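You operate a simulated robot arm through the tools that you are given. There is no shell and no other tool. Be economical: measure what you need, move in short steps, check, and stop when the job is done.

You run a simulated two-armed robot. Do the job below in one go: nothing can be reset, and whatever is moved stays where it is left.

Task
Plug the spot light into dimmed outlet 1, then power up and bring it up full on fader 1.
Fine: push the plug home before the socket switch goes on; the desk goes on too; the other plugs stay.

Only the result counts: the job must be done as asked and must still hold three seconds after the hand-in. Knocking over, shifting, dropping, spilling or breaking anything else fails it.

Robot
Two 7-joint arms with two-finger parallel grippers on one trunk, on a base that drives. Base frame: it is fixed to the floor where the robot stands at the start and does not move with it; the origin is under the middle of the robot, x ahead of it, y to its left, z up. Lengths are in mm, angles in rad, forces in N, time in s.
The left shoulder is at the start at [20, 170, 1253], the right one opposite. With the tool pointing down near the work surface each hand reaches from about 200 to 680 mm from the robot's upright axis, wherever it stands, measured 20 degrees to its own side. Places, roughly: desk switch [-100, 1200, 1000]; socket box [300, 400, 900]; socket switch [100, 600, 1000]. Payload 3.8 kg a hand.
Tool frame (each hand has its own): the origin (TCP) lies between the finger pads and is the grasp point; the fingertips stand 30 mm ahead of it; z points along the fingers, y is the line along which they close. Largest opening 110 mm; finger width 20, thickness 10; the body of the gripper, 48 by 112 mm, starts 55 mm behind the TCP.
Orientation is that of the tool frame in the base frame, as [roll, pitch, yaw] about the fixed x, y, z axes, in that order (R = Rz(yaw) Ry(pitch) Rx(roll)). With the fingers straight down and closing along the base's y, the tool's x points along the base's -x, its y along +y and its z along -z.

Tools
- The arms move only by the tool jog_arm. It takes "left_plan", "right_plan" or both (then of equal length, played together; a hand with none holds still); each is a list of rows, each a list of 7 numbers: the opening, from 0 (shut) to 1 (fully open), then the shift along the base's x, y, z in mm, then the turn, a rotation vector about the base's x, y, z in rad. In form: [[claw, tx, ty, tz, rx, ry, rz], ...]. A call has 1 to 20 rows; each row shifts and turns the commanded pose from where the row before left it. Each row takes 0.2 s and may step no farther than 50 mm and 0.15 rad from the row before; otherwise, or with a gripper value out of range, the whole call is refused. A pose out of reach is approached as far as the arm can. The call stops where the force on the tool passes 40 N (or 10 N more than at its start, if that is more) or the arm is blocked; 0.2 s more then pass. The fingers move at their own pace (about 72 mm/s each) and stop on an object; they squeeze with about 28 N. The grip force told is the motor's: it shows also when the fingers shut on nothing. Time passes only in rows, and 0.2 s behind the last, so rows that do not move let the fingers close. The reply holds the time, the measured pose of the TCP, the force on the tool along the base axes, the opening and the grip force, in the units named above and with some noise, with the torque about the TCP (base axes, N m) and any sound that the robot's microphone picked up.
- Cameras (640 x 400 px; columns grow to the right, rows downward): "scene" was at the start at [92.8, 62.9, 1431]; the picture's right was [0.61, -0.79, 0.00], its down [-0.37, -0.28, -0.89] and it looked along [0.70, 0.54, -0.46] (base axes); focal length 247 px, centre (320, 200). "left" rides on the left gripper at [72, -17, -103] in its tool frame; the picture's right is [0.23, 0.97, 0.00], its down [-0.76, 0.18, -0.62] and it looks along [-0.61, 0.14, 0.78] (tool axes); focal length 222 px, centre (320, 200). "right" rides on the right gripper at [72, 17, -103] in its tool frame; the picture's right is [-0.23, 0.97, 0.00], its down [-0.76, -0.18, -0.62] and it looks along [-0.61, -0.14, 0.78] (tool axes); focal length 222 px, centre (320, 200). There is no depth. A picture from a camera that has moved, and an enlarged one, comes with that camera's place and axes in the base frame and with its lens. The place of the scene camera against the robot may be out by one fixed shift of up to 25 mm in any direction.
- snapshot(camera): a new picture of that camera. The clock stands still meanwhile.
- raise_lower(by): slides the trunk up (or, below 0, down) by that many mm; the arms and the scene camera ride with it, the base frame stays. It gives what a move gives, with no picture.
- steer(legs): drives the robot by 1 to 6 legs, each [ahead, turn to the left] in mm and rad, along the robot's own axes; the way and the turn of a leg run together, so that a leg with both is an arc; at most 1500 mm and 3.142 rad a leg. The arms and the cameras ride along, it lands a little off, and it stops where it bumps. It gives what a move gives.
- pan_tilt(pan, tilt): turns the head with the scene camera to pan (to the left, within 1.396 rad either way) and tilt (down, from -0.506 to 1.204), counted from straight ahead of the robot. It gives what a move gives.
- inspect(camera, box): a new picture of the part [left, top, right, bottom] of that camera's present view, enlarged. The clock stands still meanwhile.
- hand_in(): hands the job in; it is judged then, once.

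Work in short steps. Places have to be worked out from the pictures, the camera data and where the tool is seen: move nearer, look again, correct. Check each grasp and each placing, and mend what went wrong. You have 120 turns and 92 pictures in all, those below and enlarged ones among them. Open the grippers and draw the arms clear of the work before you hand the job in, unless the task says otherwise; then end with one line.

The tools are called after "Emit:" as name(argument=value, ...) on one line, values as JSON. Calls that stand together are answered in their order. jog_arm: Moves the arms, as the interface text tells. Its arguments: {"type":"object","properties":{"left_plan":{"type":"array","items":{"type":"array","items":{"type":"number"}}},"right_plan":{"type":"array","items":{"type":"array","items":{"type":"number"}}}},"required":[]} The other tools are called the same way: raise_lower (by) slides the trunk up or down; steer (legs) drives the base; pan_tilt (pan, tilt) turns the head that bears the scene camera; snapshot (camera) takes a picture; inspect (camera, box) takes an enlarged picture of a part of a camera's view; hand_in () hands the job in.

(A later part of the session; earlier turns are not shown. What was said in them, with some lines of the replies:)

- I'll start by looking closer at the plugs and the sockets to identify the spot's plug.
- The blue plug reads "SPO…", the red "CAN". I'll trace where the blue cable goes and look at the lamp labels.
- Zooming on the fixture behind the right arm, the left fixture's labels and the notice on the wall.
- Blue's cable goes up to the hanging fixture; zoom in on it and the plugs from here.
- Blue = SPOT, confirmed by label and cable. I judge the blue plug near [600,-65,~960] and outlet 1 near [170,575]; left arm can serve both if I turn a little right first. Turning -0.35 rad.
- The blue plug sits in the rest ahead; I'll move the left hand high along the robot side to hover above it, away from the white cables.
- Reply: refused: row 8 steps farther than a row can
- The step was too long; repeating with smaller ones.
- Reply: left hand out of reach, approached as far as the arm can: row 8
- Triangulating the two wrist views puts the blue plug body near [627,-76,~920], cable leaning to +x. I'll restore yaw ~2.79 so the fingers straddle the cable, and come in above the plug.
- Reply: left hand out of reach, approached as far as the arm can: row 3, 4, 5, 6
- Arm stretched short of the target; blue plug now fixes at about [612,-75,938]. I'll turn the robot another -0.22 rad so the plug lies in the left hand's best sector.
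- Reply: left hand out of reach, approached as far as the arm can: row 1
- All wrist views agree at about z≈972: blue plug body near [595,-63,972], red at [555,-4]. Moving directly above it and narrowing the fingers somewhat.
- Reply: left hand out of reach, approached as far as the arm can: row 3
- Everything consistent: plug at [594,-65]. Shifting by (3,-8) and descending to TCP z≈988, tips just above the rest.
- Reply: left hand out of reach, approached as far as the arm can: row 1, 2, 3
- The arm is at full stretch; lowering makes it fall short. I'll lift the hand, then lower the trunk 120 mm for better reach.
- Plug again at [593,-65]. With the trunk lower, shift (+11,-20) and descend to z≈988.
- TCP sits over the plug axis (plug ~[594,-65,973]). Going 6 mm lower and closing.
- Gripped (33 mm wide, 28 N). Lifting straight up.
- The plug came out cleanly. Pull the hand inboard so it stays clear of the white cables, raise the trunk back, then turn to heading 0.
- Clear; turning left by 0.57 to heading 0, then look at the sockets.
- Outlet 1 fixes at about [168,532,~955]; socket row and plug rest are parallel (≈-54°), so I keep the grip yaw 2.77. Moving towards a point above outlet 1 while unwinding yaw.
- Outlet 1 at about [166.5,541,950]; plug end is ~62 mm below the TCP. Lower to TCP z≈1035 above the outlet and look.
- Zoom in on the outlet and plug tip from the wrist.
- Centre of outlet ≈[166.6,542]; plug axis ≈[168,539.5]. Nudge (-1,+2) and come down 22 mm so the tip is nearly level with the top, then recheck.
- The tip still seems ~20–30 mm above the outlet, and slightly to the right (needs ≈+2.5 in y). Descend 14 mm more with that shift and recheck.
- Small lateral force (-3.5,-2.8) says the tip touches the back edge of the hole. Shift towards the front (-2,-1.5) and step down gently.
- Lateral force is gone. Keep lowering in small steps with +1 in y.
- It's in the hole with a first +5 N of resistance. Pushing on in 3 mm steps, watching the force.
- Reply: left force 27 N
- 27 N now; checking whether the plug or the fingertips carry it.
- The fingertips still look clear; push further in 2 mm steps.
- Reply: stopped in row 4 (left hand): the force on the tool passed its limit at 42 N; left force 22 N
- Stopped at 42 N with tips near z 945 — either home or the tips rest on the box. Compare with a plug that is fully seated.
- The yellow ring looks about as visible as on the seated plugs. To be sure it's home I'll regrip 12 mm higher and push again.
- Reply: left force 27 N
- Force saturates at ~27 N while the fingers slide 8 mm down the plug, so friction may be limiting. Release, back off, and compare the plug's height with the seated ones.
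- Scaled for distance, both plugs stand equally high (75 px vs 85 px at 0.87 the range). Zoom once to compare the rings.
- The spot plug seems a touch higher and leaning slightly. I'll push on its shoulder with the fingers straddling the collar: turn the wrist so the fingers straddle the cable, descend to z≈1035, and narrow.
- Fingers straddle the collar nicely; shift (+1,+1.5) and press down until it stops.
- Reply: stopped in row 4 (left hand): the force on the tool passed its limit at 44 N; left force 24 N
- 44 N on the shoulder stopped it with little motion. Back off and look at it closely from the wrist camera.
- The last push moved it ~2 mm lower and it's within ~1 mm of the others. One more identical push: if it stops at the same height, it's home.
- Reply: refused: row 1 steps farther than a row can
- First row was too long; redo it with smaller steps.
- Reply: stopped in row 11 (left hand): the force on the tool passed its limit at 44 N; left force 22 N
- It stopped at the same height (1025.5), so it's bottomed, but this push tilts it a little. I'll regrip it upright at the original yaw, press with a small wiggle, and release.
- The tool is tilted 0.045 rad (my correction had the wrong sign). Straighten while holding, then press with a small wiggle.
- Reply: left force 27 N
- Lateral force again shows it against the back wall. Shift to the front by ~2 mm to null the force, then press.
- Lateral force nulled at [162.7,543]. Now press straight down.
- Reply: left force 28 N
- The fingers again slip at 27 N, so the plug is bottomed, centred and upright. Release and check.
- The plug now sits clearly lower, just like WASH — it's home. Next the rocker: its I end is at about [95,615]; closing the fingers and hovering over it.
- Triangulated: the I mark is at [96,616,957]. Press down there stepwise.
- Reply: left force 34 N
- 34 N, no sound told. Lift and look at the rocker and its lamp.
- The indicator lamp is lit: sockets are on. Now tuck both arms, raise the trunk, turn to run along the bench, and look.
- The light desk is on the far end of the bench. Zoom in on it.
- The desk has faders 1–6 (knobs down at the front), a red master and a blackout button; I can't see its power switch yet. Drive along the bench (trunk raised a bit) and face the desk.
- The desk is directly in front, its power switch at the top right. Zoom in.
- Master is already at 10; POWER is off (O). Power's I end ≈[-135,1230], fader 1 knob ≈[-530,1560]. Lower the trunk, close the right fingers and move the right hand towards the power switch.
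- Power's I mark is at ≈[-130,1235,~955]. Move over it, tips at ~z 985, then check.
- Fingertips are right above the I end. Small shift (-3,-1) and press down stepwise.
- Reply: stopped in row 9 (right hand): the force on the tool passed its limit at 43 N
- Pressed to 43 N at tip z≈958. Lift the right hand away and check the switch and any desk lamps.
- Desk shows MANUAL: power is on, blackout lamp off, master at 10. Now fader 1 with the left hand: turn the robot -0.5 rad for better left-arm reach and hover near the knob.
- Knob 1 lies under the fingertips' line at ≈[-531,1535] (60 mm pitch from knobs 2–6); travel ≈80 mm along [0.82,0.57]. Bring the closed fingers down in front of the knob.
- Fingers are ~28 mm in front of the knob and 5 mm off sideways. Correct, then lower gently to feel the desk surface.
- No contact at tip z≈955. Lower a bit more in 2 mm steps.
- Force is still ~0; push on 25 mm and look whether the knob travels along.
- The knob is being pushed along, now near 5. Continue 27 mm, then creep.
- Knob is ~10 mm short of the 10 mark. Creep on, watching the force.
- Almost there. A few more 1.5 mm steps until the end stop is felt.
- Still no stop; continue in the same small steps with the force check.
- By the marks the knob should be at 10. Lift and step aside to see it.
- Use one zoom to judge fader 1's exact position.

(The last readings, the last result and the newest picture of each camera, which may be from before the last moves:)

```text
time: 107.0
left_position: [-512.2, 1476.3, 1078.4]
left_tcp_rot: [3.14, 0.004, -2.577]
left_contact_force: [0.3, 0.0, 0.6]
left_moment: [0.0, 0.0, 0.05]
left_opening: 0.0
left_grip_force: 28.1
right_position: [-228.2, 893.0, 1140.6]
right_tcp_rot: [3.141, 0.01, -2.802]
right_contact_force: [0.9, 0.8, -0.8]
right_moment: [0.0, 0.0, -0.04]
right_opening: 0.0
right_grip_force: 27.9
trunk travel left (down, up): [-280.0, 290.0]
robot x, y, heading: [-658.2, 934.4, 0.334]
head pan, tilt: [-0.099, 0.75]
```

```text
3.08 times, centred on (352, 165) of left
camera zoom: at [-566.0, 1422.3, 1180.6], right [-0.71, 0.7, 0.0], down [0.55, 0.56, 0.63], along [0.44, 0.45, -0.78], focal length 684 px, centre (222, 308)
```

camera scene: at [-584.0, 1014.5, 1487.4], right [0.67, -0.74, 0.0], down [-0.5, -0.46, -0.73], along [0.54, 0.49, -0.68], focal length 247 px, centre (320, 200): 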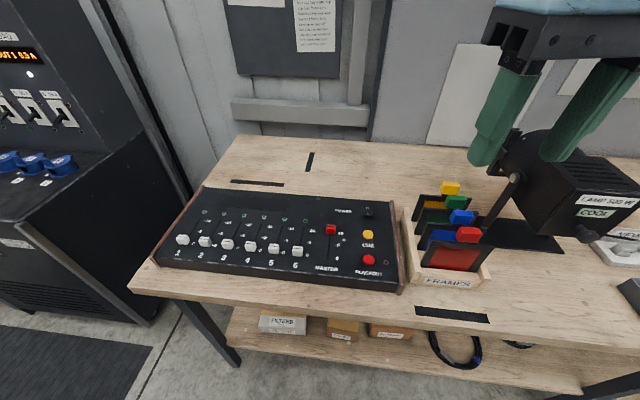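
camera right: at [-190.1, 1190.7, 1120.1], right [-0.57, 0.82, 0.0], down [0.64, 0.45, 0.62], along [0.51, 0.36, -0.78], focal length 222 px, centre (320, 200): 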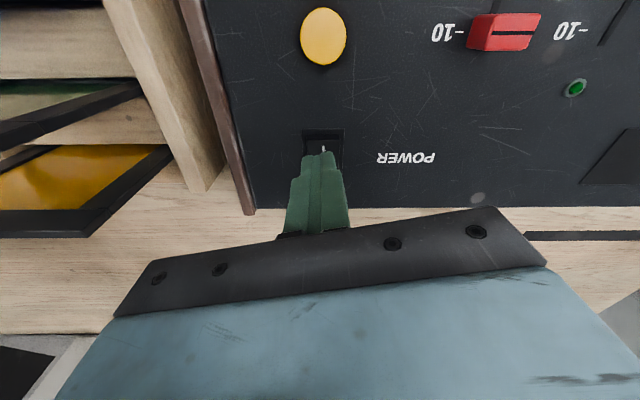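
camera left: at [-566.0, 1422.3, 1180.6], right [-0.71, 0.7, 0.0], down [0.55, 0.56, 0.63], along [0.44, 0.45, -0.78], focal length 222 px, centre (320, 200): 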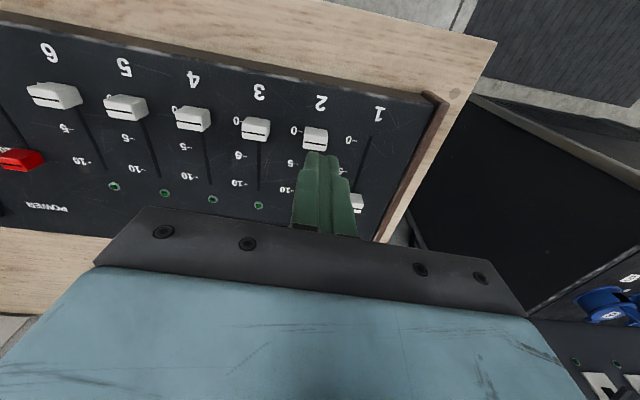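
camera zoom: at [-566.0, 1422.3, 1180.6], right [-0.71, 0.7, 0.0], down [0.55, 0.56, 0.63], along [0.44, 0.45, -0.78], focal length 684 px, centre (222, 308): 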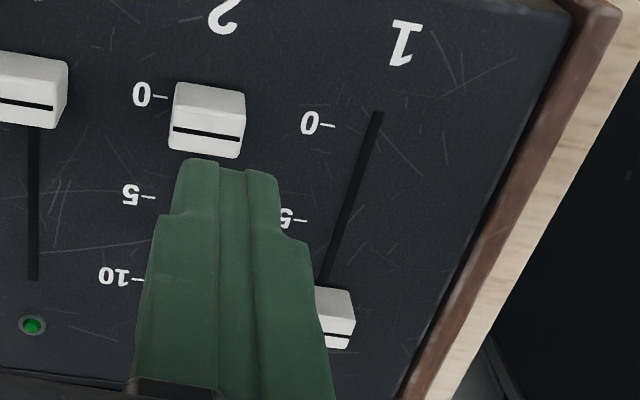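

It looks about 3 mm short of full. Go back in front of the knob the same way and push on until a stop is felt.

Emit:
jog_arm(left_plan=[[0, 0, 35, 0, 0, 0, 0], [0, 0, 35, -30, 0, 0, 0], [0, 17, 17, -35, 0, 0, 0], [0, 0, 0, -30, 0, 0, 0], [0, 0, 0, 0, 0, 0, 0]])

Emit:
jog_arm(left_plan=[[0, 4.1, 2.9, 0, 0, 0, 0], [0, 4.1, 2.9, 0, 0, 0, 0], [0, 1.6, 1.2, 0, 0, 0, 0], [0, 0, 0, 0, 0, 0, 0]])

Emit:
jog_arm(left_plan=[[0, 1.6, 1.2, 0, 0, 0, 0], [0, 0, 0, 0, 0, 0, 0]])

```text
time: 108.2
left_position: [-494.2, 1561.4, 982.2]
left_tcp_rot: [3.141, 0.003, -2.576]
left_contact_force: [0.0, -0.1, -0.2]
left_moment: [-0.02, -0.02, 0.02]
left_opening: 0.2
left_grip_force: 28.0
right_position: [-229.1, 893.2, 1140.8]
right_tcp_rot: [-3.141, 0.01, -2.802]
right_contact_force: [0.1, 0.6, -0.8]
right_moment: [-0.02, 0.02, 0.01]
right_opening: 0.0
right_grip_force: 28.1
trunk travel left (down, up): [-280.0, 290.0]
robot x, y, heading: [-660.6, 932.7, 0.346]
head pan, tilt: [-0.099, 0.75]
```

```text
time: 109.2
left_position: [-484.3, 1569.0, 982.1]
left_tcp_rot: [3.14, 0.002, -2.576]
left_contact_force: [0.9, -0.3, -0.1]
left_moment: [0.03, -0.02, -0.01]
left_opening: 0.0
left_grip_force: 27.6
right_position: [-228.7, 892.1, 1142.3]
right_tcp_rot: [3.141, 0.012, -2.803]
right_contact_force: [-0.1, -0.5, 0.6]
right_moment: [0.02, -0.04, 0.04]
right_opening: 0.0
right_grip_force: 27.8
trunk travel left (down, up): [-280.0, 290.0]
robot x, y, heading: [-659.6, 935.0, 0.341]
head pan, tilt: [-0.099, 0.75]
```

```text
time: 109.8
left_position: [-482.6, 1570.1, 982.1]
left_tcp_rot: [3.14, 0.004, -2.577]
left_contact_force: [-0.2, 0.2, -0.9]
left_moment: [-0.01, -0.01, 0.01]
left_opening: 0.0
left_grip_force: 27.8
right_position: [-229.9, 893.4, 1141.0]
right_tcp_rot: [3.141, 0.011, -2.802]
right_contact_force: [0.1, -0.4, 0.2]
right_moment: [0.01, 0.0, -0.02]
right_opening: 0.0
right_grip_force: 28.4
trunk travel left (down, up): [-280.0, 290.0]
robot x, y, heading: [-657.7, 933.6, 0.341]
head pan, tilt: [-0.099, 0.75]
```

Back at the previous push point; creep further, one step per call.

Emit:
jog_arm(left_plan=[[0, 1.2, 0.85, 0, 0, 0, 0], [0, 0, 0, 0, 0, 0, 0]])

Emit:
jog_arm(left_plan=[[0, 1.2, 0.85, 0, 0, 0, 0], [0, 0, 0, 0, 0, 0, 0]])

Emit:
jog_arm(left_plan=[[0, 1.2, 0.85, 0, 0, 0, 0], [0, 0, 0, 0, 0, 0, 0]])

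```text
time: 110.5
left_position: [-483.0, 1571.2, 982.2]
left_tcp_rot: [3.141, 0.005, -2.576]
left_contact_force: [0.1, 0.2, 0.6]
left_moment: [0.02, -0.01, -0.03]
left_opening: 0.2
left_grip_force: 27.4
right_position: [-229.5, 893.5, 1141.1]
right_tcp_rot: [-3.141, 0.01, -2.803]
right_contact_force: [-1.3, 0.3, 0.0]
right_moment: [-0.02, 0.0, 0.01]
right_opening: 0.0
right_grip_force: 28.2
trunk travel left (down, up): [-280.0, 290.0]
robot x, y, heading: [-656.0, 933.4, 0.338]
head pan, tilt: [-0.099, 0.75]
```

```text
time: 111.0
left_position: [-481.4, 1572.4, 981.3]
left_tcp_rot: [3.139, 0.002, -2.577]
left_contact_force: [-0.1, 0.2, -0.5]
left_moment: [-0.01, 0.02, 0.0]
left_opening: 0.0
left_grip_force: 27.8
right_position: [-229.6, 893.6, 1140.9]
right_tcp_rot: [-3.142, 0.012, -2.803]
right_contact_force: [-1.1, 0.1, 0.0]
right_moment: [-0.01, 0.01, 0.0]
right_opening: 0.0
right_grip_force: 27.8
trunk travel left (down, up): [-280.0, 290.0]
robot x, y, heading: [-658.5, 931.7, 0.338]
head pan, tilt: [-0.099, 0.75]
```

```text
time: 111.7
left_position: [-478.9, 1573.1, 981.8]
left_tcp_rot: [3.14, 0.003, -2.576]
left_contact_force: [-0.8, 0.0, 0.5]
left_moment: [0.0, 0.02, 0.02]
left_opening: 0.1
left_grip_force: 27.9
right_position: [-229.8, 893.1, 1140.1]
right_tcp_rot: [-3.141, 0.012, -2.802]
right_contact_force: [0.1, 0.1, 0.4]
right_moment: [0.02, -0.04, 0.03]
right_opening: 0.2
right_grip_force: 27.9
trunk travel left (down, up): [-280.0, 290.0]
robot x, y, heading: [-659.2, 932.8, 0.342]
head pan, tilt: [-0.099, 0.75]
```

No stop yet; keep going.

Emit:
jog_arm(left_plan=[[0, 1.2, 0.85, 0, 0, 0, 0], [0, 0, 0, 0, 0, 0, 0]])

Emit:
jog_arm(left_plan=[[0, 1.2, 0.85, 0, 0, 0, 0], [0, 0, 0, 0, 0, 0, 0]])

Emit:
jog_arm(left_plan=[[0, 1.2, 0.85, 0, 0, 0, 0], [0, 0, 0, 0, 0, 0, 0]])

```text
time: 112.2
left_position: [-478.2, 1573.4, 981.3]
left_tcp_rot: [-3.14, 0.005, -2.576]
left_contact_force: [-3.7, -2.4, -1.2]
left_moment: [-0.03, 0.09, 0.03]
left_opening: 0.0
left_grip_force: 27.7
right_position: [-230.3, 892.6, 1141.4]
right_tcp_rot: [-3.141, 0.01, -2.804]
right_contact_force: [0.1, 0.4, 0.6]
right_moment: [0.01, 0.0, 0.0]
right_opening: 0.1
right_grip_force: 28.0
trunk travel left (down, up): [-280.0, 290.0]
robot x, y, heading: [-655.6, 936.2, 0.34]
head pan, tilt: [-0.099, 0.75]
```

```text
time: 112.8
left_position: [-477.3, 1573.0, 980.4]
left_tcp_rot: [3.14, 0.005, -2.576]
left_contact_force: [-6.8, -4.3, -0.4]
left_moment: [-0.1, 0.16, -0.01]
left_opening: 0.1
left_grip_force: 27.8
right_position: [-229.4, 892.7, 1140.8]
right_tcp_rot: [3.141, 0.011, -2.804]
right_contact_force: [-0.4, 0.2, -0.2]
right_moment: [-0.03, 0.01, -0.01]
right_opening: 0.1
right_grip_force: 28.2
trunk travel left (down, up): [-280.0, 290.0]
robot x, y, heading: [-656.9, 934.1, 0.337]
head pan, tilt: [-0.099, 0.75]
```

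```text
time: 113.5
left_position: [-477.1, 1574.3, 981.0]
left_tcp_rot: [3.138, 0.001, -2.575]
left_contact_force: [-8.9, -9.1, -5.1]
left_moment: [-0.16, 0.24, 0.01]
left_opening: 0.0
left_grip_force: 28.2
right_position: [-230.6, 892.1, 1141.2]
right_tcp_rot: [-3.142, 0.014, -2.804]
right_contact_force: [0.0, 0.6, -0.3]
right_moment: [-0.02, -0.01, 0.01]
right_opening: 0.0
right_grip_force: 28.4
trunk travel left (down, up): [-280.0, 290.0]
robot x, y, heading: [-661.3, 932.3, 0.34]
head pan, tilt: [-0.099, 0.75]
```

End stop felt (4→12 N). Back off, lift, open both grippers and draw clear; then look toward the spot.

Emit:
jog_arm(left_plan=[[0, -5, -4, 0, 0, 0, 0], [0, -8, -6, 20, 0, 0, 0], [0, -10, -8, 40, 0, 0, 0], [0, 0, -20, 40, 0, 0, 0], [0, -10, -40, 20, 0, 0, 0], [0.5, -10, -40, 0, 0, 0, 0], [0.5, -10, -40, 0, 0, 0, 0], [0.5, 0, 0, 0, 0, 0, 0]], right_plan=[[0, 0, 0, 0, 0, 0, 0], [0, 0, 0, 0, 0, 0, 0], [0, 0, 0, 0, 0, 0, 0], [0, 0, 0, 0, 0, 0, 0], [0.5, 0, 0, 0, 0, 0, 0], [0.5, 0, 0, 0, 0, 0, 0], [0.5, 0, 0, 0, 0, 0, 0], [0.5, 0, 0, 0, 0, 0, 0]])

Emit:
pan_tilt(pan=-0.8, tilt=0.15)

Emit:
snapshot(camera="scene")

```text
time: 115.2
left_position: [-530.1, 1416.1, 1101.0]
left_tcp_rot: [-3.141, 0.004, -2.576]
left_contact_force: [0.1, -0.2, 0.1]
left_moment: [-0.02, 0.02, 0.0]
left_opening: 54.9
left_grip_force: 0.0
right_position: [-229.1, 894.2, 1140.8]
right_tcp_rot: [3.141, 0.01, -2.801]
right_contact_force: [0.2, 0.0, -0.2]
right_moment: [0.01, -0.05, -0.03]
right_opening: 54.8
right_grip_force: 0.1
trunk travel left (down, up): [-280.0, 290.0]
robot x, y, heading: [-659.7, 931.9, 0.34]
head pan, tilt: [-0.099, 0.75]
```

```text
time: 116.3
left_position: [-530.0, 1415.6, 1101.6]
left_tcp_rot: [3.141, 0.003, -2.577]
left_contact_force: [0.5, -0.2, -0.2]
left_moment: [0.01, -0.01, 0.0]
left_opening: 55.3
left_grip_force: 0.0
right_position: [-229.0, 892.2, 1141.5]
right_tcp_rot: [3.141, 0.011, -2.804]
right_contact_force: [0.7, 0.4, 0.4]
right_moment: [0.01, 0.0, 0.02]
right_opening: 55.1
right_grip_force: 0.1
trunk travel left (down, up): [-280.0, 290.0]
robot x, y, heading: [-660.8, 936.5, 0.339]
head pan, tilt: [-0.799, 0.15]
```

```text
1 pictures are left
camera scene: at [-556.1, 908.9, 1391.6], right [-0.44, -0.9, 0.0], down [-0.13, 0.07, -0.99], along [0.89, -0.44, -0.15], focal length 247 px, centre (320, 200)
```

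scene: 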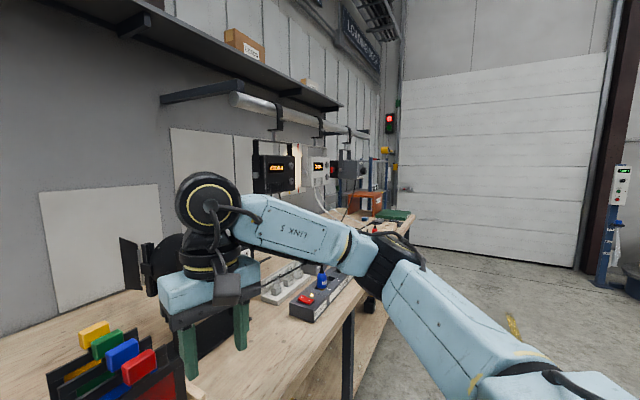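

There seems to be a bright patch on the wall near the spot; last picture to confirm it.

Emit:
inspect(camera="scene", box=[240, 115, 416, 225])

```text
3.64 times, centred on (328, 170) of scene
camera zoom: at [-556.1, 908.9, 1391.6], right [-0.44, -0.9, 0.0], down [-0.13, 0.07, -0.99], along [0.89, -0.44, -0.15], focal length 899 px, centre (291, 309)
```

zoom: 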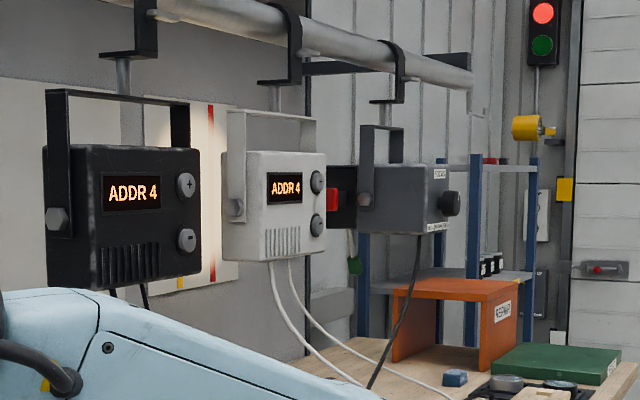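

The spot's beam lights up the striped wall panel. The sockets and desk are on, and both grippers are open and clear, so I'm handing in.

Emit:
hand_in()

```text
The job is handed in.
```

The spot light is plugged fully into dimmed outlet 1. After that I switched on the sockets and the desk, and pushed fader 1 up to its end stop. The spot appears lit, with a bright patch on the wall panel in front of it.
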